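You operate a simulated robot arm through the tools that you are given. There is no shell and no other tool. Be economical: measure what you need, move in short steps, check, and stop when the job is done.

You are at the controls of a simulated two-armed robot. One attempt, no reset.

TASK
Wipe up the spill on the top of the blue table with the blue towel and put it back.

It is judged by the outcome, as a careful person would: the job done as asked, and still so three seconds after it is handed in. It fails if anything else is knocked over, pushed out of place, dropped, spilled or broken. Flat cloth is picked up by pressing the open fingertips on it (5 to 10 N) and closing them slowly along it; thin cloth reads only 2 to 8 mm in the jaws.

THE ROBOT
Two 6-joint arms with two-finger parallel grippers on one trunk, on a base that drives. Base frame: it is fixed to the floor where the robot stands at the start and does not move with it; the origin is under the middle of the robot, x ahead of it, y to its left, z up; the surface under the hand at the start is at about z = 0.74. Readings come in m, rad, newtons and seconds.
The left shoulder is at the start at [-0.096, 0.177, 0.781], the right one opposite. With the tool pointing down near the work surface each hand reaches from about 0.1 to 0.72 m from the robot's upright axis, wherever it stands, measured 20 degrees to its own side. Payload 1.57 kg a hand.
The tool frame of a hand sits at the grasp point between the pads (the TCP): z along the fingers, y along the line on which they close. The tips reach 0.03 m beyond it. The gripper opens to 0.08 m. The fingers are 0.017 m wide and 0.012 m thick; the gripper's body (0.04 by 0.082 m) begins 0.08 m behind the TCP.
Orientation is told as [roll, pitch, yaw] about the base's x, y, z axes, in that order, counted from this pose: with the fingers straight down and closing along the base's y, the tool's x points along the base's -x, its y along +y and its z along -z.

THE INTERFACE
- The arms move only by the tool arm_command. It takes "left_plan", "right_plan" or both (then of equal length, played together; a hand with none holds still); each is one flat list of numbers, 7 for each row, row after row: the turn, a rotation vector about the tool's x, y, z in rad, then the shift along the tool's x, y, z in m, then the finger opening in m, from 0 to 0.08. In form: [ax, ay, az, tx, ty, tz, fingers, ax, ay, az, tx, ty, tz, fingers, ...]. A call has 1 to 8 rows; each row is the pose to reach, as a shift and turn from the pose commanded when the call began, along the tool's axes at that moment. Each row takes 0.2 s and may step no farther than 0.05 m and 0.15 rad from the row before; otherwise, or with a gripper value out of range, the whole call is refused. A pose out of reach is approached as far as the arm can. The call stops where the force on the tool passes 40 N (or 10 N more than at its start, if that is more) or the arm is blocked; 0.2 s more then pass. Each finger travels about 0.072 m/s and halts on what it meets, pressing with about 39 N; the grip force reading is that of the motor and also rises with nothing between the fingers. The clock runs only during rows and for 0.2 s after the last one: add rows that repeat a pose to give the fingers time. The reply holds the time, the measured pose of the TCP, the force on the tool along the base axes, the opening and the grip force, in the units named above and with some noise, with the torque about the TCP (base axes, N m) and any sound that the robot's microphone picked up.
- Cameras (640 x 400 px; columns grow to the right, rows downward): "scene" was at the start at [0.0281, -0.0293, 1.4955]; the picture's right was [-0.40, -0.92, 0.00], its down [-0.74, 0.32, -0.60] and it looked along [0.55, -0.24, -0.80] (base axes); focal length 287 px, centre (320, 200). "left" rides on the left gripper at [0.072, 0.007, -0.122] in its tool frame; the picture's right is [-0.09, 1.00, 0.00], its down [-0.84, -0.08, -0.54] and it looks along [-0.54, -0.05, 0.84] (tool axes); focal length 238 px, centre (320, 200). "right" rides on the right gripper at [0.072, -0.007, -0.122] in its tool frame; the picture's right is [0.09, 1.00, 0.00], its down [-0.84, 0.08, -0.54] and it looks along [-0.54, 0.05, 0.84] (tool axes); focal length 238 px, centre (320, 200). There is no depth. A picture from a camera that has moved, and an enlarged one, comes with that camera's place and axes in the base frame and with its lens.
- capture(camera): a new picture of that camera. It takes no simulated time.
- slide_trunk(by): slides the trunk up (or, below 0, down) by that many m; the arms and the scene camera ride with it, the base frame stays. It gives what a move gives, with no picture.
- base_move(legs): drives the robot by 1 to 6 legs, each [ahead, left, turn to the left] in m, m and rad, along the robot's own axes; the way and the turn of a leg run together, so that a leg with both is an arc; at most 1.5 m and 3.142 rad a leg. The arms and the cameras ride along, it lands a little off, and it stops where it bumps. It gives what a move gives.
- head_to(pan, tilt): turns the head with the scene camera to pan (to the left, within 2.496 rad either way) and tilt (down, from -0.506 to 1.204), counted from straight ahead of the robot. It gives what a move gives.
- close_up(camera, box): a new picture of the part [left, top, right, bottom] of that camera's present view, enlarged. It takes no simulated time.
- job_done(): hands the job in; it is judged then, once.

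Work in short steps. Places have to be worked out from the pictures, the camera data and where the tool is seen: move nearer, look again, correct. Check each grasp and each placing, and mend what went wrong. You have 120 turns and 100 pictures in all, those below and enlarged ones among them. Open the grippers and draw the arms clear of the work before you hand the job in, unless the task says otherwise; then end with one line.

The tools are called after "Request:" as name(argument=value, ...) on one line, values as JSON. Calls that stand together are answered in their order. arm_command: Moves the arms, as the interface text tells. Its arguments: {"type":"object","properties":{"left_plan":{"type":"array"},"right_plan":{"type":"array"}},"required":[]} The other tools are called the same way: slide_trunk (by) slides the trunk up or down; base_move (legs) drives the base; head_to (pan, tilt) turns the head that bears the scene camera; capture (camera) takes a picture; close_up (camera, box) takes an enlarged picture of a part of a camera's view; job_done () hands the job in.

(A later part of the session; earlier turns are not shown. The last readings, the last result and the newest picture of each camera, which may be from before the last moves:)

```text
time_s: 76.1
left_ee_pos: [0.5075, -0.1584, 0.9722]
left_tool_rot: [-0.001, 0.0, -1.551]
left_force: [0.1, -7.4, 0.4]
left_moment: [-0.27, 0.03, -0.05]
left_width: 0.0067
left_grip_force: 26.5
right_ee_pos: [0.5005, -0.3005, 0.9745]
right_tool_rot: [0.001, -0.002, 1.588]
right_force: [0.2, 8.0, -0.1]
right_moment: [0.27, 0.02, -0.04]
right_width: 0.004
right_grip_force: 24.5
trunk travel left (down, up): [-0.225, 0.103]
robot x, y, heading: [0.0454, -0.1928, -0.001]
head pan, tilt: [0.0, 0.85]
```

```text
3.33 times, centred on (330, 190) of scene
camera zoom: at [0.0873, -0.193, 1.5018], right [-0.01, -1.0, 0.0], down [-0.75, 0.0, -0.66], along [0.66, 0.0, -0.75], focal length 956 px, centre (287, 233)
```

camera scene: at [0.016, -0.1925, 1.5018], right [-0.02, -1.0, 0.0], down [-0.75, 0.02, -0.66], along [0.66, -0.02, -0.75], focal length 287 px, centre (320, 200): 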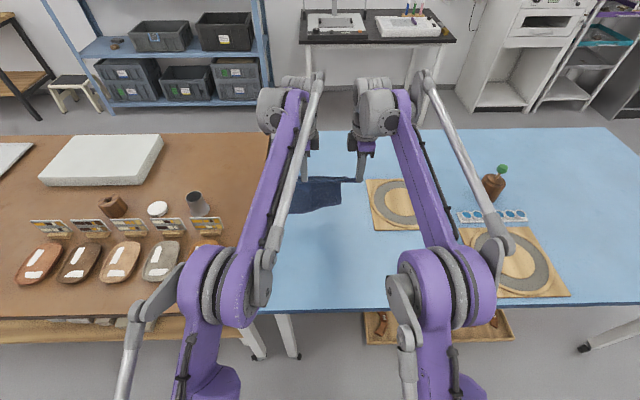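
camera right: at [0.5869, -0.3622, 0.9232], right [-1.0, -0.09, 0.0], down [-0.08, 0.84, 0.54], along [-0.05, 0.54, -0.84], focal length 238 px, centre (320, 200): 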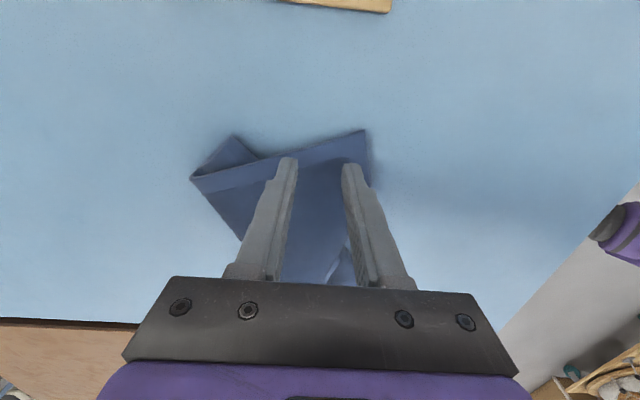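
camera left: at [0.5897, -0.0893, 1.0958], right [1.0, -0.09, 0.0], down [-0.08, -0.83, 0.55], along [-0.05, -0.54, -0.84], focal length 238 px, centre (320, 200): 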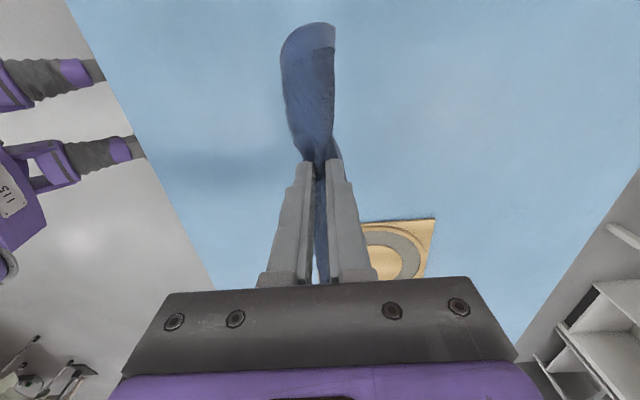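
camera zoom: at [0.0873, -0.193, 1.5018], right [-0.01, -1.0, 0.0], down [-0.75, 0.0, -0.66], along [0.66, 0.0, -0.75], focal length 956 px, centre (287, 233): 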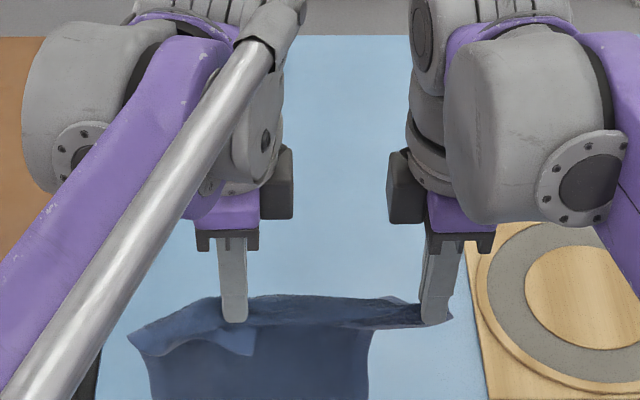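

Lay it down in a forward arc with both hands.

Request:
arm_command(left_plan=[0, 0, 0, 0.004, 0, 0.03, 0, 0, 0, 0, 0.008, 0.01, 0.06, 0, 0, 0, 0, 0.012, 0.04, 0.09, 0, 0, 0, 0, 0.016, 0.075, 0.12, 0, 0, 0, 0, 0.02, 0.11, 0.145, 0, 0, 0, 0, 0.024, 0.145, 0.165, 0, 0, 0, 0, 0.028, 0.175, 0.18, 0, 0, 0, 0, 0.03, 0.195, 0.19, 0], right_plan=[0, 0, 0, -0.004, 0, 0.03, 0, 0, 0, 0, -0.008, -0.01, 0.06, 0, 0, 0, 0, -0.012, -0.04, 0.09, 0, 0, 0, 0, -0.016, -0.075, 0.12, 0, 0, 0, 0, -0.02, -0.11, 0.145, 0, 0, 0, 0, -0.024, -0.145, 0.165, 0, 0, 0, 0, -0.028, -0.175, 0.18, 0, 0, 0, 0, -0.03, -0.195, 0.19, 0])

Request:
close_up(camera="scene", box=[250, 130, 410, 250])

```text
time_s: 77.9
left_ee_pos: [0.7009, -0.127, 0.7845]
left_tool_rot: [0.0, 0.0, -1.553]
left_force: [-0.4, -7.0, 1.5]
left_moment: [-0.19, 0.02, -0.02]
left_width: 0.0067
left_grip_force: 26.2
right_ee_pos: [0.6949, -0.2684, 0.783]
right_tool_rot: [0.003, -0.003, 1.588]
right_force: [0.4, 7.5, 1.0]
right_moment: [0.29, -0.02, 0.01]
right_width: 0.0039
right_grip_force: 24.9
trunk travel left (down, up): [-0.225, 0.103]
robot x, y, heading: [0.045, -0.1934, -0.001]
head pan, tilt: [0.0, 0.85]
```

```text
3.33 times, centred on (330, 190) of scene
camera zoom: at [0.0861, -0.1929, 1.5018], right [-0.01, -1.0, 0.0], down [-0.75, 0.0, -0.66], along [0.66, 0.0, -0.75], focal length 956 px, centre (287, 233)
```

zoom: 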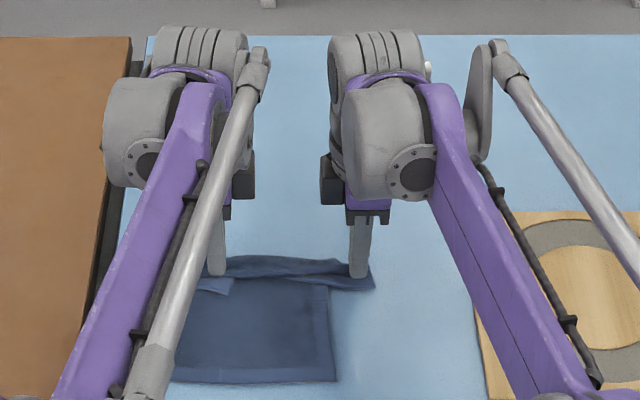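

Very good: it is laid nearly flat and square. Lower to the table, release both, and rise.

Request:
arm_command(left_plan=[0, 0, 0, 0, 0, 0.005, 0, 0, 0, 0, 0, 0, 0.005, 0.012, 0, 0, 0, 0, 0, 0.005, 0.025, 0, 0, 0, 0, 0, -0.005, 0.025, 0, 0, 0, 0, 0, -0.04, 0.025, 0, 0, 0, 0, 0, -0.09, 0.025, 0, 0, 0, 0, 0, -0.13, 0.025, 0, 0, 0, 0.04, 0, -0.15, 0.025], right_plan=[0, 0, 0, 0, 0, 0.005, 0, 0, 0, 0, 0, 0, 0.005, 0.012, 0, 0, 0, 0, 0, 0.005, 0.025, 0, 0, 0, 0, 0, -0.005, 0.025, 0, 0, 0, 0, 0, -0.04, 0.025, 0, 0, 0, 0, 0, -0.09, 0.025, 0, 0, 0, 0, 0, -0.13, 0.025, 0, 0, 0, 0.04, 0, -0.15, 0.025])

Request:
arm_command(left_plan=[0, 0, 0, 0.045, -0.02, 0, 0.025, 0, 0, 0, 0.08, -0.05, 0, 0.025, 0, 0, 0, 0.12, -0.08, 0, 0.025, 0, 0, 0, 0.16, -0.1, 0, 0.025], right_plan=[0, 0, 0, 0.045, 0.02, 0, 0.025, 0, 0, 0, 0.08, 0.05, 0, 0.025, 0, 0, 0, 0.12, 0.08, 0, 0.025, 0, 0, 0, 0.16, 0.1, 0, 0.025])

Request:
close_up(camera="scene", box=[250, 130, 410, 250])

```text
time_s: 79.7
left_ee_pos: [0.6877, -0.0813, 0.9329]
left_tool_rot: [0.002, 0.001, -1.552]
left_force: [-0.1, -1.0, -0.1]
left_moment: [0.03, -0.01, -0.01]
left_width: 0.025
left_grip_force: 0.0
left hand out of reach, approached as far as the arm can: row 7, 8
right_ee_pos: [0.6922, -0.3087, 0.9326]
right_tool_rot: [0.003, -0.003, 1.588]
right_force: [0.6, 0.2, -0.2]
right_moment: [-0.03, -0.03, -0.02]
right_width: 0.0252
right_grip_force: 0.1
trunk travel left (down, up): [-0.225, 0.103]
robot x, y, heading: [0.0434, -0.1935, -0.003]
head pan, tilt: [0.0, 0.85]
```

```text
time_s: 80.7
left_ee_pos: [0.6073, 0.0788, 0.9341]
left_tool_rot: [-0.002, 0.0, -1.551]
left_force: [-0.3, 0.4, 0.9]
left_moment: [0.03, -0.01, -0.05]
left_width: 0.0248
left_grip_force: 0.0
left hand out of reach, approached as far as the arm can: row 3, 4
right_ee_pos: [0.6025, -0.4744, 0.9323]
right_tool_rot: [0.004, 0.0, 1.589]
right_force: [-0.2, 0.4, -0.5]
right_moment: [0.02, -0.03, 0.01]
right_width: 0.025
right_grip_force: 0.1
right hand out of reach, approached as far as the arm can: row 4
trunk travel left (down, up): [-0.225, 0.103]
robot x, y, heading: [0.0472, -0.1933, -0.004]
head pan, tilt: [0.0, 0.85]
```

```text
3.33 times, centred on (330, 190) of scene
camera zoom: at [0.0856, -0.1928, 1.5018], right [-0.01, -1.0, 0.0], down [-0.75, 0.0, -0.66], along [0.66, 0.0, -0.75], focal length 956 px, centre (287, 233)
```

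zoom: 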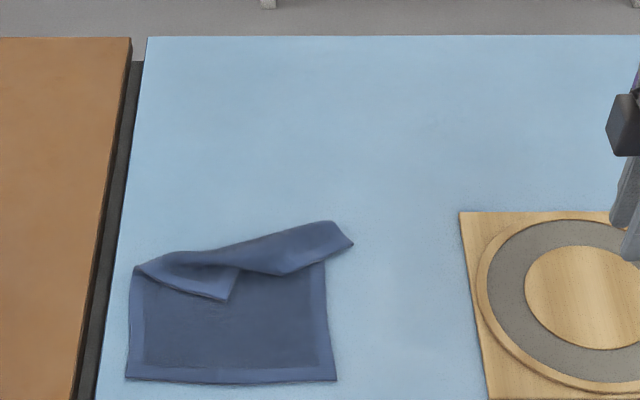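

Excellent: only the far edge is folded over on top, with the far-left corner lying at about (0.664, −0.134). I'll pinch that corner with the left hand and carry it outward. Approach first.

Request:
arm_command(left_plan=[0, 0, 0, -0.03, 0.011, 0.01, 0.026, 0, 0, 0, -0.06, 0.022, 0.025, 0.026, 0, 0, 0, -0.09, 0.034, 0.045, 0.026, 0, 0, 0, -0.12, 0.045, 0.065, 0.026, 0, 0, 0, -0.15, 0.056, 0.085, 0.026, 0, 0, 0, -0.18, 0.068, 0.105, 0.026, 0, 0, 0, -0.2137, 0.079, 0.122, 0.026])

Request:
close_up(camera="scene", box=[250, 130, 410, 250])

Request:
capture(camera="left")

```text
time_s: 82.3
left_ee_pos: [0.6985, -0.1358, 0.8141]
left_tool_rot: [-0.002, 0.003, -1.551]
left_force: [-0.3, 1.2, -0.4]
left_moment: [0.0, -0.02, -0.01]
left_width: 0.0259
left_grip_force: 0.0
left hand out of reach, approached as far as the arm can: row 2, 3, 4, 5, 6, 7
right_ee_pos: [0.6032, -0.4763, 0.9331]
right_tool_rot: [0.005, -0.004, 1.586]
right_force: [-0.9, 0.5, 0.2]
right_moment: [0.02, 0.02, 0.04]
right_width: 0.0252
right_grip_force: 0.1
trunk travel left (down, up): [-0.225, 0.103]
robot x, y, heading: [0.0463, -0.1926, -0.004]
head pan, tilt: [0.0, 0.85]
```

```text
3.33 times, centred on (330, 190) of scene
camera zoom: at [0.0859, -0.1937, 1.5018], right [-0.01, -1.0, 0.0], down [-0.75, 0.0, -0.66], along [0.66, 0.0, -0.75], focal length 956 px, centre (287, 233)
```

zoom: 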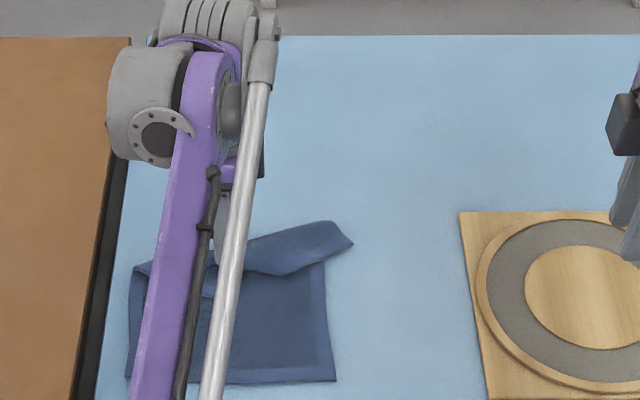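

```text
38 pictures are left
camera left: at [0.7037, -0.0625, 0.9346], right [1.0, -0.07, 0.0], down [-0.06, -0.84, 0.54], along [-0.04, -0.54, -0.84], focal length 238 px, centre (320, 200)
```

left: 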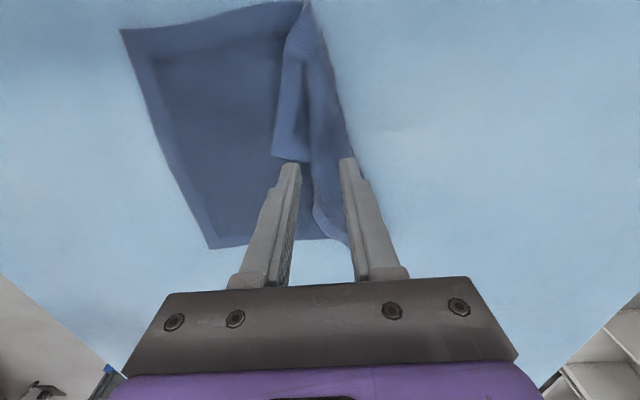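

Left camera shows the flap corner at about (0.658, −0.138); the grip should be a bit nearer and to the left. Adjust and descend.

Request:
arm_command(left_plan=[0, 0, 0, 0.024, -0.015, 0.0, 0.022, 0, 0, 0, 0.024, -0.015, 0.015, 0.022, 0, 0, 0, 0.024, -0.015, 0.03, 0.022, 0, 0, 0, 0.024, -0.015, 0.033, 0.022])

Request:
close_up(camera="left", box=[180, 0, 420, 280])

```text
time_s: 83.3
left_ee_pos: [0.7094, -0.1194, 0.7923]
left_tool_rot: [-0.003, -0.001, -1.552]
left_force: [0.5, 0.0, -0.4]
left_moment: [0.01, 0.0, -0.03]
left_width: 0.0222
left_grip_force: 0.1
left hand out of reach, approached as far as the arm can: row 1, 2, 3, 4
right_ee_pos: [0.6024, -0.4744, 0.9331]
right_tool_rot: [0.006, -0.004, 1.588]
right_force: [0.3, 0.4, 0.8]
right_moment: [-0.01, 0.02, -0.02]
right_width: 0.0247
right_grip_force: 0.1
trunk travel left (down, up): [-0.225, 0.103]
robot x, y, heading: [0.0479, -0.1939, -0.008]
head pan, tilt: [0.0, 0.85]
```

```text
1.43 times, centred on (300, 140) of left
camera zoom: at [0.7144, -0.0459, 0.9141], right [1.0, -0.07, 0.0], down [-0.06, -0.84, 0.54], along [-0.04, -0.54, -0.84], focal length 340 px, centre (349, 286)
```

zoom: 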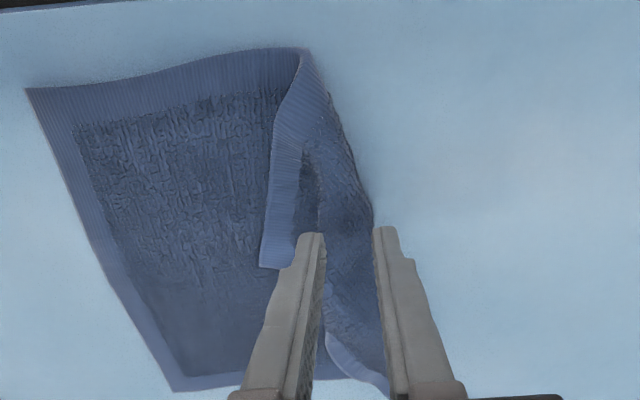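

The left wrist is at a limit at this yaw; rotate it toward yaw −1.0 while correcting the position.

Request:
arm_command(left_plan=[0, 0, -0.14, 0, 0, -0.015, 0.022, 0, 0, -0.28, 0.002, -0.01, -0.015, 0.022, 0, 0, -0.42, 0.004, -0.02, -0.015, 0.022, 0, 0, -0.55, 0.006, -0.027, -0.015, 0.022, 0, 0, -0.55, 0.006, -0.027, -0.015, 0.022])

Request:
close_up(camera="left", box=[180, 0, 420, 280])

```text
time_s: 84.5
left_ee_pos: [0.7014, -0.1164, 0.8168]
left_tool_rot: [-0.002, 0.0, -0.999]
left_force: [-0.6, 0.4, -0.4]
left_moment: [-0.01, 0.01, 0.0]
left_width: 0.022
left_grip_force: 0.0
left hand out of reach, approached as far as the arm can: row 2, 3, 4, 5
right_ee_pos: [0.6028, -0.4747, 0.9343]
right_tool_rot: [0.005, -0.003, 1.588]
right_force: [-0.1, 0.5, 0.1]
right_moment: [0.0, -0.02, 0.01]
right_width: 0.0249
right_grip_force: 0.1
trunk travel left (down, up): [-0.225, 0.103]
robot x, y, heading: [0.0486, -0.1907, -0.004]
head pan, tilt: [0.0, 0.85]
```

```text
1.43 times, centred on (300, 140) of left
camera zoom: at [0.6665, -0.0506, 0.9376], right [0.89, 0.46, 0.0], down [0.39, -0.75, 0.54], along [0.25, -0.48, -0.84], focal length 340 px, centre (349, 286)
```

zoom: 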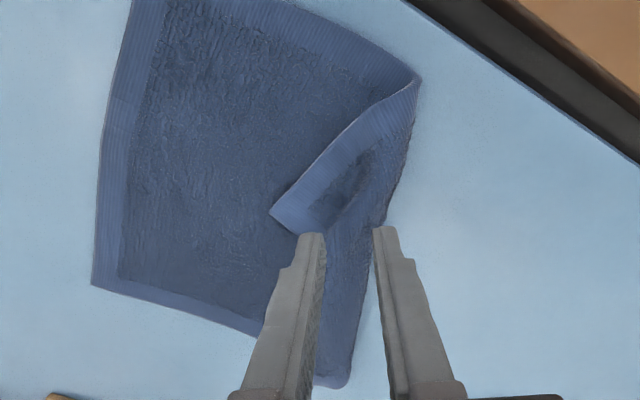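

The left arm seems stuck against a joint limit. Reset it: up, back, and yaw toward 0.

Request:
arm_command(left_plan=[0, 0, -0.14, 0.0, -0.01, -0.03, 0.022, 0, 0, -0.28, 0.01, -0.03, -0.06, 0.022, 0, 0, -0.42, 0.02, -0.05, -0.09, 0.022, 0, 0, -0.56, 0.03, -0.07, -0.11, 0.022, 0, 0, -0.7, 0.05, -0.09, -0.12, 0.022, 0, 0, -0.84, 0.07, -0.11, -0.12, 0.022, 0, 0, -0.99, 0.08, -0.12, -0.12, 0.022, 0, 0, -0.99, 0.08, -0.12, -0.12, 0.022])

```text
time_s: 86.3
left_ee_pos: [0.6061, -0.1172, 0.9338]
left_tool_rot: [0.002, 0.001, -0.009]
left_force: [0.6, 0.1, 0.5]
left_moment: [-0.03, -0.03, -0.01]
left_width: 0.0218
left_grip_force: 0.1
left hand out of reach, approached as far as the arm can: row 5, 6, 7, 8
right_ee_pos: [0.6036, -0.4747, 0.9327]
right_tool_rot: [0.006, -0.002, 1.587]
right_force: [-0.4, 0.4, -0.6]
right_moment: [0.01, -0.01, 0.04]
right_width: 0.025
right_grip_force: 0.1
trunk travel left (down, up): [-0.225, 0.103]
robot x, y, heading: [0.0454, -0.1919, -0.002]
head pan, tilt: [0.0, 0.85]
```

Request:
arm_command(left_plan=[0, 0, 0, 0.0, 0.04, -0.02, 0.022, 0, 0, 0, 0.02, 0.08, -0.04, 0.022, 0, 0, 0, 0.05, 0.11, -0.05, 0.022, 0, 0, 0, 0.08, 0.14, -0.06, 0.022, 0, 0, 0, 0.11, 0.17, -0.07, 0.022, 0, 0, 0, 0.14, 0.19, -0.08, 0.022])

Request:
capture(camera="scene")

```text
time_s: 87.7
left_ee_pos: [0.5997, 0.0696, 1.0335]
left_tool_rot: [-0.002, 0.002, -0.013]
left_force: [-0.4, 0.8, 0.9]
left_moment: [0.02, 0.0, -0.01]
left_width: 0.022
left_grip_force: 0.0
left hand out of reach, approached as far as the arm can: row 1, 2, 3, 4, 5, 6
right_ee_pos: [0.6023, -0.4753, 0.9339]
right_tool_rot: [0.006, -0.004, 1.589]
right_force: [-0.1, -0.1, -0.5]
right_moment: [-0.01, -0.02, 0.01]
right_width: 0.0249
right_grip_force: 0.1
trunk travel left (down, up): [-0.225, 0.103]
robot x, y, heading: [0.0478, -0.1937, -0.005]
head pan, tilt: [0.0, 0.85]
```

```text
35 pictures are left
camera scene: at [0.0859, -0.1932, 1.5018], right [-0.01, -1.0, 0.0], down [-0.75, 0.0, -0.66], along [0.66, 0.0, -0.75], focal length 287 px, centre (320, 200)
```

scene: 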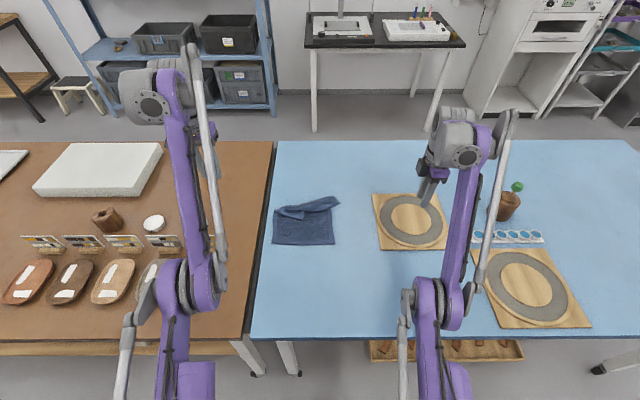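

The left arm refuses to retract, possibly an elbow branch issue. I'll extend it forward (high, clear of everything) and then pull back to see if it recovers.

Request:
arm_command(left_plan=[0, 0, 0, -0.05, 0, 0, 0.022, 0, 0, 0, -0.1, 0, 0, 0.022, 0, 0, 0, -0.15, 0, 0, 0.022, 0, 0, 0, -0.2, 0, 0, 0.022])

Request:
arm_command(left_plan=[0, 0, 0, 0.05, 0, 0, 0.022, 0, 0, 0, 0.1, 0, 0, 0.022, 0, 0, 0, 0.15, 0, 0, 0.022, 0, 0, 0, 0.2, 0, 0, 0.022])

```text
time_s: 88.7
left_ee_pos: [0.6637, 0.0606, 0.9979]
left_tool_rot: [-0.001, -0.001, -0.012]
left_force: [-0.4, 0.4, -0.2]
left_moment: [0.01, -0.01, -0.03]
left_width: 0.0219
left_grip_force: 0.2
left hand out of reach, approached as far as the arm can: row 1, 2, 3, 4
right_ee_pos: [0.6029, -0.4745, 0.9332]
right_tool_rot: [0.004, -0.002, 1.588]
right_force: [-0.1, -1.1, 0.1]
right_moment: [-0.01, 0.0, 0.0]
right_width: 0.0251
right_grip_force: 0.0
trunk travel left (down, up): [-0.225, 0.103]
robot x, y, heading: [0.0482, -0.1928, -0.01]
head pan, tilt: [0.0, 0.85]
```

```text
time_s: 89.7
left_ee_pos: [0.6037, 0.0803, 1.0098]
left_tool_rot: [-0.001, 0.002, -0.012]
left_force: [-0.7, 0.1, -0.6]
left_moment: [0.0, 0.02, -0.01]
left_width: 0.0221
left_grip_force: 0.1
left hand out of reach, approached as far as the arm can: row 2, 3, 4
right_ee_pos: [0.6027, -0.4756, 0.9326]
right_tool_rot: [0.006, -0.003, 1.59]
right_force: [-0.8, 0.5, -0.7]
right_moment: [0.0, 0.01, 0.0]
right_width: 0.025
right_grip_force: 0.1
trunk travel left (down, up): [-0.225, 0.103]
robot x, y, heading: [0.0487, -0.1918, -0.007]
head pan, tilt: [0.0, 0.85]
```

Request:
arm_command(left_plan=[0, 0, 0, -0.05, 0, 0, 0.022, 0, 0, 0, -0.1, 0, 0, 0.022, 0, 0, 0, -0.15, 0, 0, 0.022, 0, 0, 0, -0.2, 0, 0, 0.022, 0, 0, 0, -0.25, 0, 0, 0.022, 0, 0, 0, -0.3, 0, 0, 0.022, 0, 0, 0, -0.35, 0, 0, 0.022, 0, 0, 0, -0.4, 0, 0, 0.022])

Request:
arm_command(left_plan=[0, 0, 0, 0.05, 0, 0.02, 0.022, 0, 0, 0, 0.1, 0, 0.04, 0.022, 0, 0, 0, 0.14, 0, 0.06, 0.022, 0, 0, 0, 0.18, 0, 0.06, 0.022, 0, 0, 0, 0.22, 0, 0.06, 0.022])

```text
time_s: 91.5
left_ee_pos: [0.6878, 0.058, 0.9426]
left_tool_rot: [-0.002, 0.001, -0.009]
left_force: [0.3, 0.4, -0.2]
left_moment: [-0.01, -0.01, -0.01]
left_width: 0.022
left_grip_force: 0.1
left hand out of reach, approached as far as the arm can: row 2, 3, 4, 5, 6, 7, 8
right_ee_pos: [0.6036, -0.4751, 0.9341]
right_tool_rot: [0.005, -0.003, 1.589]
right_force: [0.4, 0.6, 0.1]
right_moment: [0.01, -0.01, -0.02]
right_width: 0.0249
right_grip_force: 0.0
trunk travel left (down, up): [-0.225, 0.103]
robot x, y, heading: [0.0474, -0.1933, -0.003]
head pan, tilt: [0.0, 0.85]
```

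```text
refused: row 1 steps farther than a row can; nothing moved
```

Request:
arm_command(left_plan=[0, 0, 0, 0.04, 0, 0, 0.022, 0, 0, 0, 0.08, 0, 0, 0.022, 0, 0, 0, 0.12, 0, 0, 0.022, 0, 0, 0, 0.16, 0, 0, 0.022, 0, 0, 0, 0.2, 0, 0, 0.022])

Request:
capture(camera="scene")

```text
time_s: 92.7
left_ee_pos: [0.6079, 0.074, 0.9332]
left_tool_rot: [0.002, 0.0, -0.013]
left_force: [-1.4, 0.1, 1.0]
left_moment: [-0.03, 0.0, 0.02]
left_width: 0.022
left_grip_force: 0.0
left hand out of reach, approached as far as the arm can: row 3, 4, 5
right_ee_pos: [0.603, -0.476, 0.9336]
right_tool_rot: [0.004, -0.002, 1.589]
right_force: [-0.3, 0.4, 0.6]
right_moment: [0.0, -0.01, 0.01]
right_width: 0.0248
right_grip_force: 0.0
trunk travel left (down, up): [-0.225, 0.103]
robot x, y, heading: [0.0455, -0.1922, -0.005]
head pan, tilt: [0.0, 0.85]
```

```text
34 pictures are left
camera scene: at [0.0858, -0.193, 1.5018], right [-0.01, -1.0, 0.0], down [-0.75, 0.0, -0.66], along [0.66, 0.0, -0.75], focal length 287 px, centre (320, 200)
```

scene: 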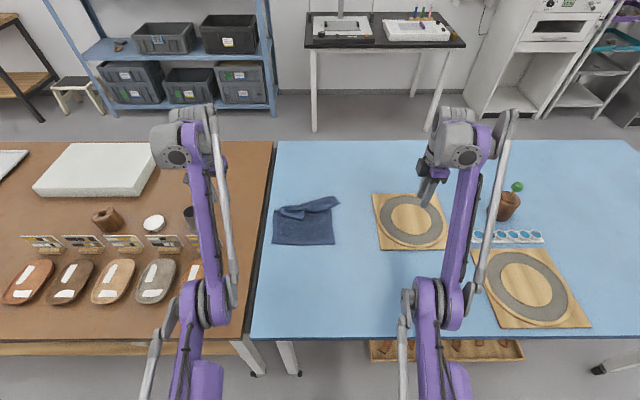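

Both arms have flipped to an elbow-down branch near full extension. From a straightened pose, lowering the hand should bend the elbow back up: extend up and out first, then come straight down.

Request:
arm_command(left_plan=[0, 0, 0, -0.03, 0, -0.03, 0.022, 0, 0, 0, -0.06, 0, -0.06, 0.022, 0, 0, 0, -0.09, 0, -0.09, 0.022, 0, 0, 0, -0.12, 0, -0.11, 0.022, 0, 0, 0, -0.15, 0, -0.12, 0.022], right_plan=[0, 0, 0, 0, -0.03, -0.03, 0.025, 0, 0, 0, 0, -0.06, -0.06, 0.025, 0, 0, 0, 0, -0.09, -0.09, 0.025, 0, 0, 0, 0, -0.12, -0.11, 0.025, 0, 0, 0, 0, -0.15, -0.12, 0.025])

Request:
arm_command(left_plan=[0, 0, 0, 0, 0, 0.03, 0.022, 0, 0, 0, 0, 0, 0.06, 0.022, 0, 0, 0, 0.01, 0, 0.09, 0.022, 0, 0, 0, 0.02, 0, 0.12, 0.022], right_plan=[0, 0, 0, 0, 0, 0.03, 0.025, 0, 0, 0, 0, 0, 0.06, 0.025, 0, 0, 0, 0, 0.01, 0.09, 0.025, 0, 0, 0, 0, 0.02, 0.12, 0.025])

Request:
arm_command(left_plan=[0, 0, 0, 0.04, 0, 0, 0.022, 0, 0, 0, 0.08, 0, 0, 0.022, 0, 0, 0, 0.12, 0, 0, 0.022], right_plan=[0, 0, 0, 0, 0.04, 0, 0.025, 0, 0, 0, 0, 0.08, 0, 0.025, 0, 0, 0, 0, 0.12, 0, 0.025])

```text
time_s: 93.9
left_ee_pos: [0.6603, 0.0709, 1.0046]
left_tool_rot: [0.0, 0.0, -0.011]
left_force: [-0.8, -0.7, 0.4]
left_moment: [0.02, 0.0, 0.03]
left_width: 0.022
left_grip_force: 0.0
left hand out of reach, approached as far as the arm can: row 2, 3, 4, 5
right_ee_pos: [0.655, -0.4646, 1.0071]
right_tool_rot: [0.003, -0.003, 1.588]
right_force: [-0.2, 0.6, -0.4]
right_moment: [-0.01, 0.0, 0.03]
right_width: 0.0254
right_grip_force: 0.1
right hand out of reach, approached as far as the arm can: row 3, 4, 5
trunk travel left (down, up): [-0.225, 0.103]
robot x, y, heading: [0.0444, -0.1915, -0.004]
head pan, tilt: [0.0, 0.85]
```

```text
time_s: 94.9
left_ee_pos: [0.653, 0.0719, 0.8926]
left_tool_rot: [-0.001, 0.001, -0.011]
left_force: [0.7, -0.4, 0.2]
left_moment: [-0.04, 0.01, -0.02]
left_width: 0.0222
left_grip_force: 0.2
left hand out of reach, approached as far as the arm can: row 4
right_ee_pos: [0.6454, -0.4674, 0.8944]
right_tool_rot: [0.002, -0.002, 1.588]
right_force: [0.8, -0.1, 0.5]
right_moment: [-0.02, 0.01, 0.0]
right_width: 0.0249
right_grip_force: 0.0
right hand out of reach, approached as far as the arm can: row 4
trunk travel left (down, up): [-0.225, 0.103]
robot x, y, heading: [0.0477, -0.1949, -0.004]
head pan, tilt: [0.0, 0.85]
```

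```text
time_s: 95.7
left_ee_pos: [0.6069, 0.0777, 0.933]
left_tool_rot: [0.0, 0.002, -0.011]
left_force: [0.2, -0.2, -0.8]
left_moment: [0.0, 0.03, -0.02]
left_width: 0.0221
left_grip_force: 0.0
left hand out of reach, approached as far as the arm can: row 1, 2, 3
right_ee_pos: [0.6025, -0.4795, 0.9331]
right_tool_rot: [0.002, -0.002, 1.586]
right_force: [-0.4, 0.0, 0.0]
right_moment: [-0.03, -0.01, -0.01]
right_width: 0.0249
right_grip_force: 0.1
right hand out of reach, approached as far as the arm can: row 1, 2, 3
trunk travel left (down, up): [-0.225, 0.103]
robot x, y, heading: [0.0458, -0.1918, -0.002]
head pan, tilt: [0.0, 0.85]
```

The flipped branch still has a usable window (about 0.77–0.87 m from the shoulder at table height), so I'll use base moves for in/out positioning. Back off 6 cm, then bring the left hand over the flap corner with fingers closing along y.

Request:
base_move(legs=[[-0.06, 0, 0]])

Request:
arm_command(left_plan=[0, 0, 0, -0.03, -0.025, 0.0, 0.03, 0, 0, 0, -0.06, -0.055, 0.01, 0.03, 0, 0, 0, -0.09, -0.085, 0.03, 0.03, 0, 0, 0, -0.115, -0.12, 0.05, 0.03, 0, 0, 0, -0.13, -0.155, 0.075, 0.03, 0, 0, 0, -0.135, -0.185, 0.1, 0.03, 0, 0, 0, -0.135, -0.212, 0.123, 0.03])

Request:
close_up(camera="left", box=[180, 0, 460, 280])

```text
time_s: 96.7
left_ee_pos: [0.5488, 0.0783, 0.9331]
left_tool_rot: [-0.001, 0.001, -0.011]
left_force: [0.0, -0.3, 0.1]
left_moment: [0.03, -0.03, -0.01]
left_width: 0.0219
left_grip_force: 0.1
right_ee_pos: [0.543, -0.4776, 0.9344]
right_tool_rot: [0.002, -0.003, 1.59]
right_force: [0.1, 0.3, 0.9]
right_moment: [0.0, 0.0, 0.02]
right_width: 0.025
right_grip_force: 0.0
trunk travel left (down, up): [-0.225, 0.103]
robot x, y, heading: [-0.0128, -0.1904, -0.005]
head pan, tilt: [0.0, 0.85]
```

```text
time_s: 98.3
left_ee_pos: [0.6616, -0.1349, 0.8067]
left_tool_rot: [0.002, 0.002, -0.011]
left_force: [0.3, 0.9, 0.2]
left_moment: [-0.01, 0.0, 0.01]
left_width: 0.03
left_grip_force: 0.0
left hand out of reach, approached as far as the arm can: row 4, 5, 6, 7
right_ee_pos: [0.5438, -0.4788, 0.9333]
right_tool_rot: [0.005, -0.003, 1.589]
right_force: [0.6, -0.1, -1.0]
right_moment: [0.0, 0.03, 0.06]
right_width: 0.0252
right_grip_force: 0.1
trunk travel left (down, up): [-0.225, 0.103]
robot x, y, heading: [-0.0139, -0.1936, -0.003]
head pan, tilt: [0.0, 0.85]
```

```text
1.43 times, centred on (320, 140) of left
camera zoom: at [0.5885, -0.1243, 0.9286], right [0.1, 0.99, 0.0], down [0.84, -0.09, 0.54], along [0.54, -0.05, -0.84], focal length 340 px, centre (320, 286)
```

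zoom: 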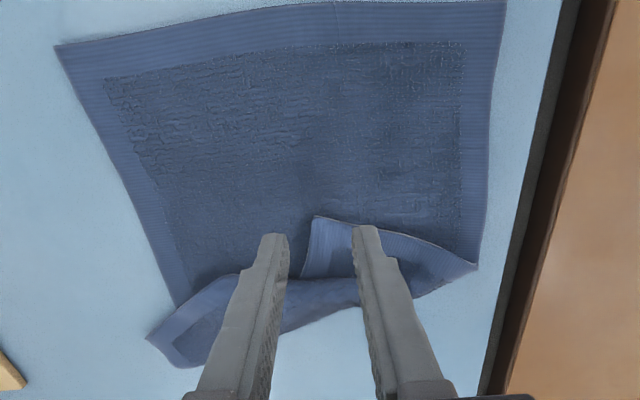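

Now it's at its outer limit; I need ~2 cm more forward, so nudge the base.

Request:
base_move(legs=[[0.022, 0, 0]])

Request:
close_up(camera="left", box=[180, 0, 460, 280])

```text
time_s: 99.1
left_ee_pos: [0.6824, -0.1324, 0.8062]
left_tool_rot: [0.0, 0.003, -0.01]
left_force: [0.0, -1.4, -0.1]
left_moment: [0.02, -0.01, -0.02]
left_width: 0.03
left_grip_force: 0.0
right_ee_pos: [0.5661, -0.478, 0.9333]
right_tool_rot: [0.004, -0.002, 1.588]
right_force: [0.7, -0.3, -0.8]
right_moment: [0.01, 0.06, 0.02]
right_width: 0.0251
right_grip_force: 0.1
trunk travel left (down, up): [-0.225, 0.103]
robot x, y, heading: [0.0143, -0.1947, -0.009]
head pan, tilt: [0.0, 0.85]
```

```text
1.43 times, centred on (320, 140) of left
camera zoom: at [0.6104, -0.1235, 0.9286], right [0.1, 0.99, 0.0], down [0.84, -0.09, 0.54], along [0.54, -0.06, -0.84], focal length 340 px, centre (320, 286)
```

zoom: 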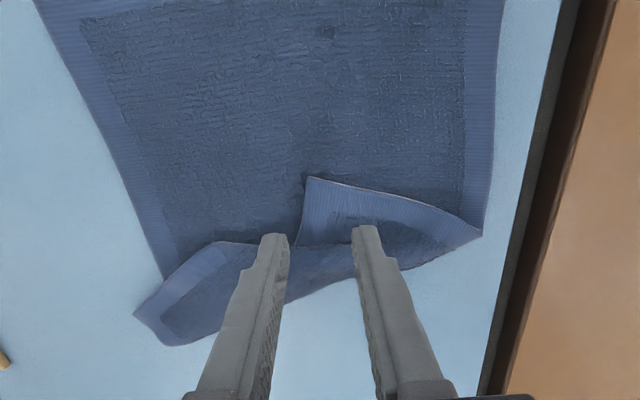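

Well placed; shift 1 cm left and descend to light contact.

Request:
arm_command(left_plan=[0, 0, 0, 0, 0.012, 0.01, 0.028, 0, 0, 0, 0, 0.012, 0.02, 0.028, 0, 0, 0, 0, 0.012, 0.025, 0.028])

```text
time_s: 99.9
left_ee_pos: [0.6822, -0.1211, 0.7821]
left_tool_rot: [0.0, 0.002, -0.011]
left_force: [0.4, 0.8, 0.0]
left_moment: [-0.01, 0.01, -0.01]
left_width: 0.028
left_grip_force: 0.1
right_ee_pos: [0.566, -0.4792, 0.9325]
right_tool_rot: [0.002, -0.002, 1.586]
right_force: [0.6, 0.8, 0.0]
right_moment: [0.01, 0.01, 0.0]
right_width: 0.0249
right_grip_force: 0.0
trunk travel left (down, up): [-0.225, 0.103]
robot x, y, heading: [0.0126, -0.1916, -0.009]
head pan, tilt: [0.0, 0.85]
```

Request:
arm_command(left_plan=[0, 0, 0, 0, 0, 0.002, 0.028, 0, 0, 0, 0, 0, 0.0035, 0.028])

```text
time_s: 100.5
left_ee_pos: [0.683, -0.1211, 0.778]
left_tool_rot: [-0.001, 0.002, -0.012]
left_force: [-0.4, -0.4, 2.1]
left_moment: [0.01, 0.03, 0.0]
left_width: 0.0279
left_grip_force: 0.0
right_ee_pos: [0.5652, -0.4792, 0.9342]
right_tool_rot: [0.002, -0.001, 1.587]
right_force: [0.7, -0.2, -0.5]
right_moment: [-0.01, 0.01, 0.03]
right_width: 0.025
right_grip_force: 0.1
trunk travel left (down, up): [-0.225, 0.103]
robot x, y, heading: [0.0102, -0.1903, -0.007]
head pan, tilt: [0.0, 0.85]
```

Just touching (2 N). Press about half a millimetre more and close slowly.

Request:
arm_command(left_plan=[0, 0, 0, 0, 0, 0.0007, 0.028, 0, 0, 0, 0, 0, 0.0007, 0.024, 0, 0, 0, 0, 0, 0.0007, 0.02, 0, 0, 0, 0, 0, 0.0007, 0.015, 0, 0, 0, 0, 0, 0.0007, 0.01, 0, 0, 0, 0, 0, 0.0007, 0.005, 0, 0, 0, 0, 0, 0.0007, 0.0, 0, 0, 0, 0, 0, -0.01, 0.0])

Request:
close_up(camera="left", box=[180, 0, 460, 280])

```text
time_s: 102.3
left_ee_pos: [0.6814, -0.1203, 0.7886]
left_tool_rot: [0.001, 0.001, -0.009]
left_force: [0.3, -0.6, 0.3]
left_moment: [0.02, -0.02, -0.03]
left_width: 0.0035
left_grip_force: 24.7
right_ee_pos: [0.5648, -0.4792, 0.9333]
right_tool_rot: [0.003, -0.001, 1.589]
right_force: [0.7, -0.7, 0.4]
right_moment: [0.0, -0.01, -0.01]
right_width: 0.0248
right_grip_force: 0.1
trunk travel left (down, up): [-0.225, 0.103]
robot x, y, heading: [0.0092, -0.1913, -0.012]
head pan, tilt: [0.0, 0.85]
```

```text
1.43 times, centred on (320, 140) of left
camera zoom: at [0.6099, -0.1117, 0.9106], right [0.1, 0.99, 0.0], down [0.84, -0.09, 0.54], along [0.54, -0.06, -0.84], focal length 340 px, centre (320, 286)
```

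zoom: 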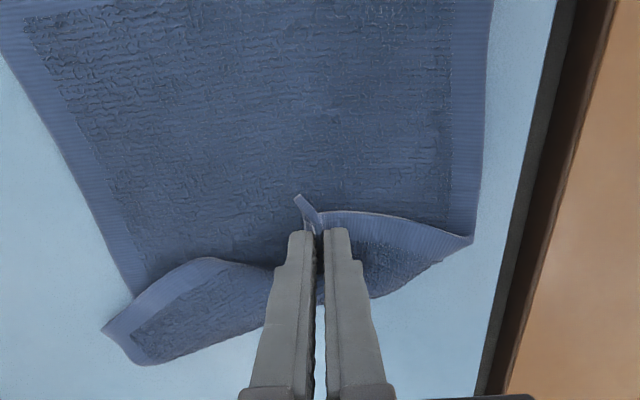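

Single layer pinched (3.5 mm). Lift, then drive in 5 cm carrying the corner outward.

Request:
arm_command(left_plan=[0, 0, 0, 0, 0.01, -0.02, 0.0, 0, 0, 0, 0, 0.025, -0.035, 0.0, 0, 0, 0, 0, 0.04, -0.045, 0.0])

Request:
base_move(legs=[[0.052, 0, 0]])

Request:
arm_command(left_plan=[0, -0.12, 0, -0.015, 0.01, 0, 0.0, 0, -0.24, 0, -0.035, 0.02, 0, 0.0, 0, -0.36, 0, -0.055, 0.03, 0.0, 0.0, 0, -0.48, 0, -0.075, 0.04, 0.0, 0.0, 0, -0.48, 0, -0.09, 0.045, 0.015, 0.0, 0, -0.48, 0, -0.09, 0.045, 0.03, 0.0])

Request:
close_up(camera="scene", box=[240, 130, 400, 250])

```text
time_s: 103.1
left_ee_pos: [0.6834, -0.078, 0.8342]
left_tool_rot: [0.001, 0.003, -0.01]
left_force: [-0.3, -0.6, -0.7]
left_moment: [0.01, -0.01, 0.0]
left_width: 0.0036
left_grip_force: 24.7
right_ee_pos: [0.565, -0.479, 0.9346]
right_tool_rot: [0.003, -0.002, 1.589]
right_force: [1.1, 0.7, 0.0]
right_moment: [0.03, 0.03, 0.0]
right_width: 0.025
right_grip_force: 0.0
trunk travel left (down, up): [-0.225, 0.103]
robot x, y, heading: [0.008, -0.1893, -0.008]
head pan, tilt: [0.0, 0.85]
```

```text
time_s: 104.0
left_ee_pos: [0.7348, -0.0805, 0.8334]
left_tool_rot: [-0.001, 0.001, -0.01]
left_force: [-0.2, -1.1, 0.0]
left_moment: [-0.01, 0.02, 0.0]
left_width: 0.0034
left_grip_force: 24.5
right_ee_pos: [0.6171, -0.4788, 0.9331]
right_tool_rot: [0.002, -0.004, 1.589]
right_force: [0.0, 0.5, -0.5]
right_moment: [0.01, 0.03, 0.01]
right_width: 0.025
right_grip_force: 0.1
trunk travel left (down, up): [-0.225, 0.103]
robot x, y, heading: [0.0597, -0.1919, -0.009]
head pan, tilt: [0.0, 0.85]
```

```text
time_s: 105.4
left_ee_pos: [0.8353, -0.0359, 0.8083]
left_tool_rot: [0.0, -0.478, -0.009]
left_force: [-1.1, 0.0, 0.1]
left_moment: [-0.02, 0.02, -0.04]
left_width: 0.0037
left_grip_force: 24.8
left hand out of reach, approached as far as the arm can: row 3, 4, 5, 6
right_ee_pos: [0.6159, -0.4802, 0.9338]
right_tool_rot: [0.003, -0.001, 1.588]
right_force: [-0.8, 0.2, -0.5]
right_moment: [-0.02, -0.02, -0.01]
right_width: 0.0251
right_grip_force: 0.1
trunk travel left (down, up): [-0.225, 0.103]
robot x, y, heading: [0.0612, -0.1913, -0.003]
head pan, tilt: [0.0, 0.85]
```

```text
3.33 times, centred on (320, 190) of scene
camera zoom: at [0.0997, -0.193, 1.5018], right [-0.01, -1.0, 0.0], down [-0.75, 0.0, -0.66], along [0.66, 0.0, -0.75], focal length 956 px, centre (320, 233)
```

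zoom: 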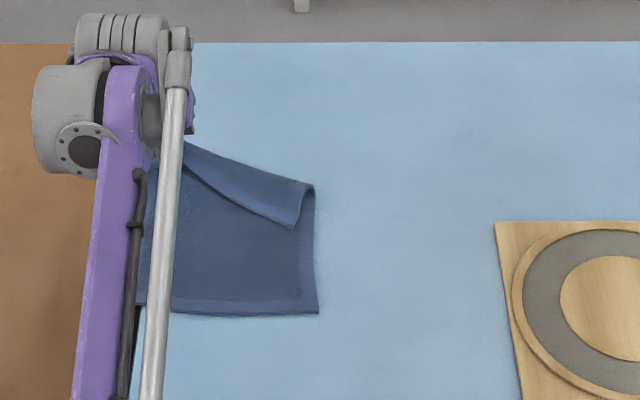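

The left corner is opened out. Lower it, release, and back away.

Request:
arm_command(left_plan=[0, 0, 0, 0.015, 0, 0.008, 0, 0, 0, 0, 0.0306, 0, 0.0156, 0, 0, 0, 0, 0.0306, 0, 0.0156, 0.012, 0, 0, 0, 0.0306, 0, 0.0156, 0.025, 0, 0, 0, 0.02, 0.0, -0.01, 0.025, 0, 0, 0, 0, 0.02, -0.05, 0.025, 0, 0, 0, -0.02, 0.06, -0.08, 0.025, 0, 0, 0, -0.02, 0.1, -0.1, 0.025])

Request:
close_up(camera="scene", box=[240, 130, 400, 250])

```text
refused: row 7 steps farther than a row can; nothing moved
```

```text
3.33 times, centred on (320, 190) of scene
camera zoom: at [0.0997, -0.193, 1.5018], right [-0.01, -1.0, 0.0], down [-0.75, 0.0, -0.66], along [0.66, 0.0, -0.75], focal length 956 px, centre (320, 233)
```

zoom: 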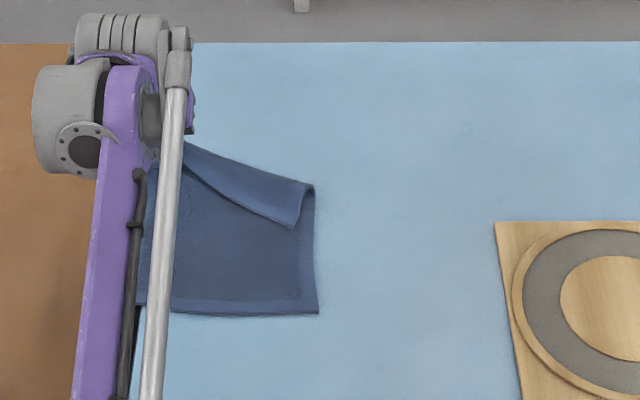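

Request:
arm_command(left_plan=[0, 0, 0, 0.015, 0, 0.008, 0, 0, 0, 0, 0.0306, 0, 0.0156, 0, 0, 0, 0, 0.0306, 0, 0.0156, 0.012, 0, 0, 0, 0.0306, 0, 0.0156, 0.025, 0, 0, 0, 0.02, 0.0, -0.01, 0.025, 0, 0, 0, 0.01, 0.02, -0.045, 0.025, 0, 0, 0, 0, 0.05, -0.075, 0.025, 0, 0, 0, 0, 0.09, -0.095, 0.025])

Request:
close_up(camera="scene", box=[240, 130, 400, 250])

```text
time_s: 107.2
left_ee_pos: [0.7909, 0.0563, 0.8903]
left_tool_rot: [0.0, -0.478, -0.01]
left_force: [-0.5, 0.3, 0.1]
left_moment: [-0.01, 0.01, 0.0]
left_width: 0.0252
left_grip_force: 0.1
left hand out of reach, approached as far as the arm can: row 1, 2, 3, 4, 5, 6, 7
right_ee_pos: [0.6159, -0.479, 0.9336]
right_tool_rot: [0.003, -0.002, 1.587]
right_force: [0.2, 1.1, -0.4]
right_moment: [-0.02, -0.02, -0.01]
right_width: 0.0251
right_grip_force: 0.1
trunk travel left (down, up): [-0.225, 0.103]
robot x, y, heading: [0.0627, -0.1943, -0.002]
head pan, tilt: [0.0, 0.85]
```

```text
3.33 times, centred on (320, 190) of scene
camera zoom: at [0.0993, -0.192, 1.5018], right [-0.01, -1.0, 0.0], down [-0.75, 0.0, -0.66], along [0.66, 0.0, -0.75], focal length 956 px, centre (320, 233)
```

zoom: 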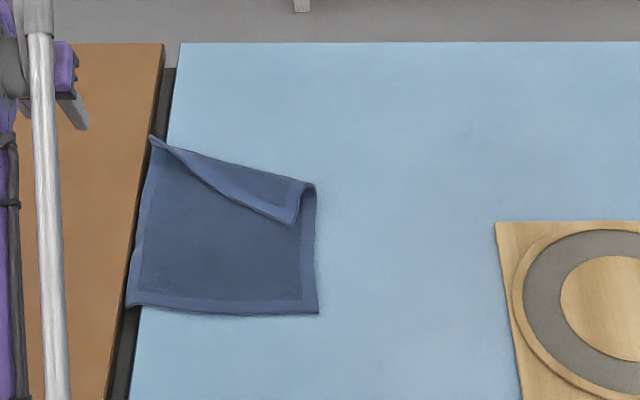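

Left corner good. The towel is now ~17 cm too far out and ~10 cm too far left; only the far-right corner is still folded on top. I'll next drag the towel back by its near edge with the left hand. Untilt and back up a little first.

Request:
arm_command(left_plan=[0, 0.12, 0, 0.02, 0, -0.01, 0.03, 0, 0.24, 0, 0.04, 0, -0.02, 0.03, 0, 0.36, 0, 0.06, 0, -0.03, 0.03, 0, 0.478, 0, 0.08, 0, -0.041, 0.03, 0, 0.478, 0, 0.08, 0, -0.041, 0.03])

Request:
base_move(legs=[[-0.045, 0, 0]])

```text
time_s: 108.4
left_ee_pos: [0.7014, 0.0538, 0.8927]
left_tool_rot: [-0.001, 0.002, -0.01]
left_force: [0.0, 0.8, 0.1]
left_moment: [0.0, 0.0, -0.02]
left_width: 0.0299
left_grip_force: 0.1
right_ee_pos: [0.616, -0.4796, 0.933]
right_tool_rot: [0.002, -0.002, 1.588]
right_force: [0.5, -0.3, 0.0]
right_moment: [-0.02, 0.02, -0.01]
right_width: 0.0251
right_grip_force: 0.2
trunk travel left (down, up): [-0.225, 0.103]
robot x, y, heading: [0.0634, -0.1919, -0.001]
head pan, tilt: [0.0, 0.85]
```

```text
time_s: 109.3
left_ee_pos: [0.6583, 0.0549, 0.8927]
left_tool_rot: [0.001, -0.001, -0.011]
left_force: [-0.6, -0.5, -0.3]
left_moment: [0.03, -0.09, -0.02]
left_width: 0.0298
left_grip_force: 0.0
right_ee_pos: [0.573, -0.4776, 0.9341]
right_tool_rot: [0.003, 0.0, 1.589]
right_force: [-0.7, -0.6, 0.2]
right_moment: [-0.02, -0.04, 0.02]
right_width: 0.0249
right_grip_force: 0.0
trunk travel left (down, up): [-0.225, 0.103]
robot x, y, heading: [0.0192, -0.1917, -0.006]
head pan, tilt: [0.0, 0.85]
```

Request:
arm_command(left_plan=[0, 0, 0, -0.008, -0.031, 0.01, 0.03, 0, 0, 0, -0.017, -0.062, 0.03, 0.03, 0, 0, 0, -0.025, -0.093, 0.05, 0.03, 0, 0, 0, -0.034, -0.124, 0.07, 0.03, 0, 0, 0, -0.042, -0.155, 0.09, 0.03])

Request:
close_up(camera="left", box=[140, 0, 500, 280])

```text
time_s: 110.5
left_ee_pos: [0.6934, -0.0998, 0.8025]
left_tool_rot: [0.0, -0.001, -0.01]
left_force: [0.2, -0.2, -0.7]
left_moment: [0.02, -0.02, -0.05]
left_width: 0.0299
left_grip_force: 0.1
left hand out of reach, approached as far as the arm can: row 5
right_ee_pos: [0.5733, -0.4798, 0.933]
right_tool_rot: [0.002, -0.002, 1.587]
right_force: [-1.2, 0.7, 1.2]
right_moment: [0.0, 0.03, 0.01]
right_width: 0.0249
right_grip_force: 0.1
trunk travel left (down, up): [-0.225, 0.103]
robot x, y, heading: [0.0178, -0.1943, -0.004]
head pan, tilt: [0.0, 0.85]
```

```text
1.43 times, centred on (320, 140) of left
camera zoom: at [0.62, -0.0913, 0.9231], right [0.1, 0.99, 0.0], down [0.84, -0.09, 0.54], along [0.54, -0.05, -0.84], focal length 340 px, centre (320, 286)
```

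zoom: 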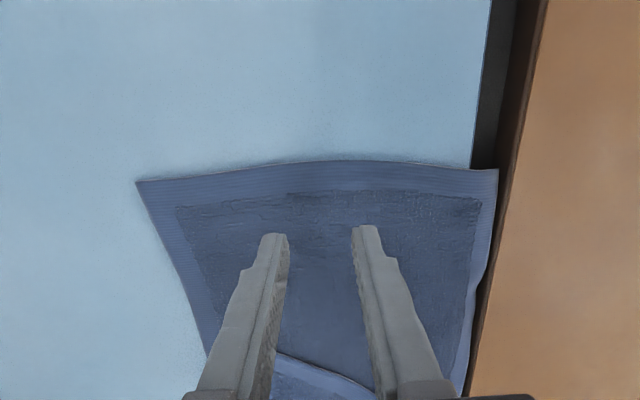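

In place ~3 cm inside the near edge. Descend to contact.

Request:
arm_command(left_plan=[0, 0, 0, 0, 0, 0.015, 0.03, 0, 0, 0, 0, 0, 0.024, 0.03, 0, 0, 0, 0, 0, 0.0275, 0.03, 0, 0, 0, 0, 0, 0.029, 0.03])

```text
time_s: 111.5
left_ee_pos: [0.6943, -0.1005, 0.7731]
left_tool_rot: [-0.001, -0.002, -0.01]
left_force: [1.7, 2.8, 5.6]
left_moment: [0.05, -0.05, 0.0]
left_width: 0.0295
left_grip_force: 0.1
right_ee_pos: [0.5732, -0.4784, 0.9332]
right_tool_rot: [0.003, -0.001, 1.588]
right_force: [0.2, 0.4, -0.2]
right_moment: [-0.03, 0.01, 0.02]
right_width: 0.0246
right_grip_force: 0.0
trunk travel left (down, up): [-0.225, 0.103]
robot x, y, heading: [0.0197, -0.1912, -0.001]
head pan, tilt: [0.0, 0.85]
```

Request:
arm_command(left_plan=[0, 0, 0, 0, 0, 0, 0.026, 0, 0, 0, 0, 0, 0, 0.021, 0, 0, 0, 0, 0, 0, 0.016, 0, 0, 0, 0, 0, 0, 0.011, 0, 0, 0, 0, 0, 0, 0.006, 0, 0, 0, 0, 0, 0, 0.0, 0, 0, 0, 0, 0, 0, 0.0, 0, 0, 0, 0, 0, -0.01, 0.0])

Request:
base_move(legs=[[-0.173, -0.1, 0]])

Request:
close_up(camera="scene", box=[220, 110, 420, 260])

```text
time_s: 113.3
left_ee_pos: [0.6931, -0.0994, 0.7822]
left_tool_rot: [0.0, 0.0, -0.011]
left_force: [0.1, -0.3, -0.3]
left_moment: [-0.01, 0.0, 0.0]
left_width: 0.0038
left_grip_force: 24.9
right_ee_pos: [0.5722, -0.4787, 0.9328]
right_tool_rot: [0.0, -0.001, 1.587]
right_force: [-0.6, 0.8, 0.3]
right_moment: [-0.01, -0.01, 0.01]
right_width: 0.0251
right_grip_force: 0.1
trunk travel left (down, up): [-0.225, 0.103]
robot x, y, heading: [0.0166, -0.1905, -0.005]
head pan, tilt: [0.0, 0.85]
```

```text
time_s: 114.9
left_ee_pos: [0.5211, -0.1971, 0.7819]
left_tool_rot: [-0.001, -0.002, -0.005]
left_force: [0.3, -0.1, 1.4]
left_moment: [-0.05, 0.0, -0.02]
left_width: 0.0036
left_grip_force: 25.2
right_ee_pos: [0.4029, -0.5761, 0.9341]
right_tool_rot: [0.002, -0.004, 1.593]
right_force: [-0.6, 0.8, -0.5]
right_moment: [-0.01, -0.01, 0.0]
right_width: 0.0252
right_grip_force: 0.1
trunk travel left (down, up): [-0.225, 0.103]
robot x, y, heading: [-0.1508, -0.2931, -0.001]
head pan, tilt: [0.0, 0.85]
```

```text
2.67 times, centred on (320, 185) of scene
camera zoom: at [-0.1159, -0.2932, 1.5018], right [0.0, -1.0, 0.0], down [-0.75, 0.0, -0.66], along [0.66, 0.0, -0.75], focal length 765 px, centre (320, 240)
```

zoom: 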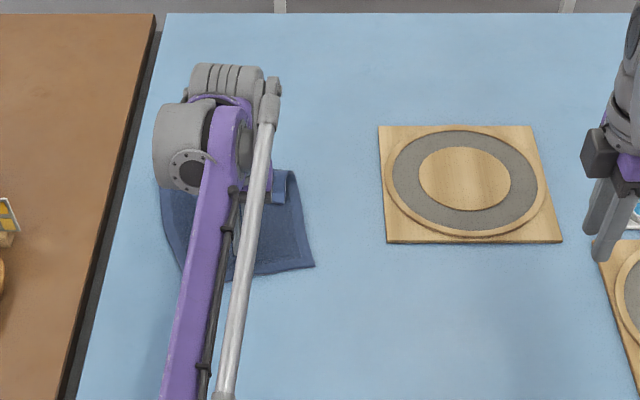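

Dragged to place. Lower, release, and swing the left hand clear to look.

Request:
arm_command(left_plan=[0, 0, 0, 0, 0, 0.008, 0, 0, 0, 0, 0, 0, 0.008, 0.015, 0, 0, 0, 0, 0, 0.008, 0.026, 0, 0, 0, 0, 0, -0.01, 0.026, 0, 0, 0, 0, 0.01, -0.05, 0.026, 0, 0, 0, 0, 0.05, -0.075, 0.026, 0, 0, 0, 0, 0.095, -0.09, 0.026, 0, 0, 0, 0, 0.14, -0.1, 0.026])

Request:
close_up(camera="scene", box=[220, 110, 420, 260])

```text
time_s: 116.7
left_ee_pos: [0.5112, -0.0762, 0.8746]
left_tool_rot: [0.001, 0.0, -0.008]
left_force: [0.6, 0.0, 0.0]
left_moment: [0.01, 0.0, 0.01]
left_width: 0.026
left_grip_force: 0.0
left hand out of reach, approached as far as the arm can: row 6, 7, 8
right_ee_pos: [0.4029, -0.5771, 0.9327]
right_tool_rot: [0.002, -0.002, 1.593]
right_force: [-0.2, 0.2, -0.3]
right_moment: [0.04, 0.02, 0.0]
right_width: 0.025
right_grip_force: 0.0
trunk travel left (down, up): [-0.225, 0.103]
robot x, y, heading: [-0.1548, -0.2952, -0.003]
head pan, tilt: [0.0, 0.85]
```

```text
2.67 times, centred on (320, 185) of scene
camera zoom: at [-0.1153, -0.2934, 1.5018], right [0.0, -1.0, 0.0], down [-0.75, 0.0, -0.66], along [0.66, 0.0, -0.75], focal length 765 px, centre (320, 240)
```

zoom: 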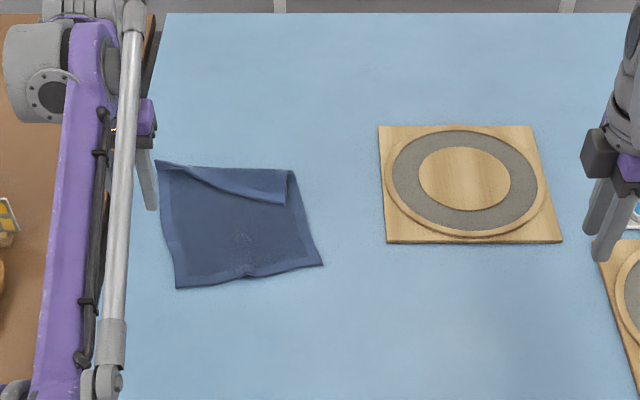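

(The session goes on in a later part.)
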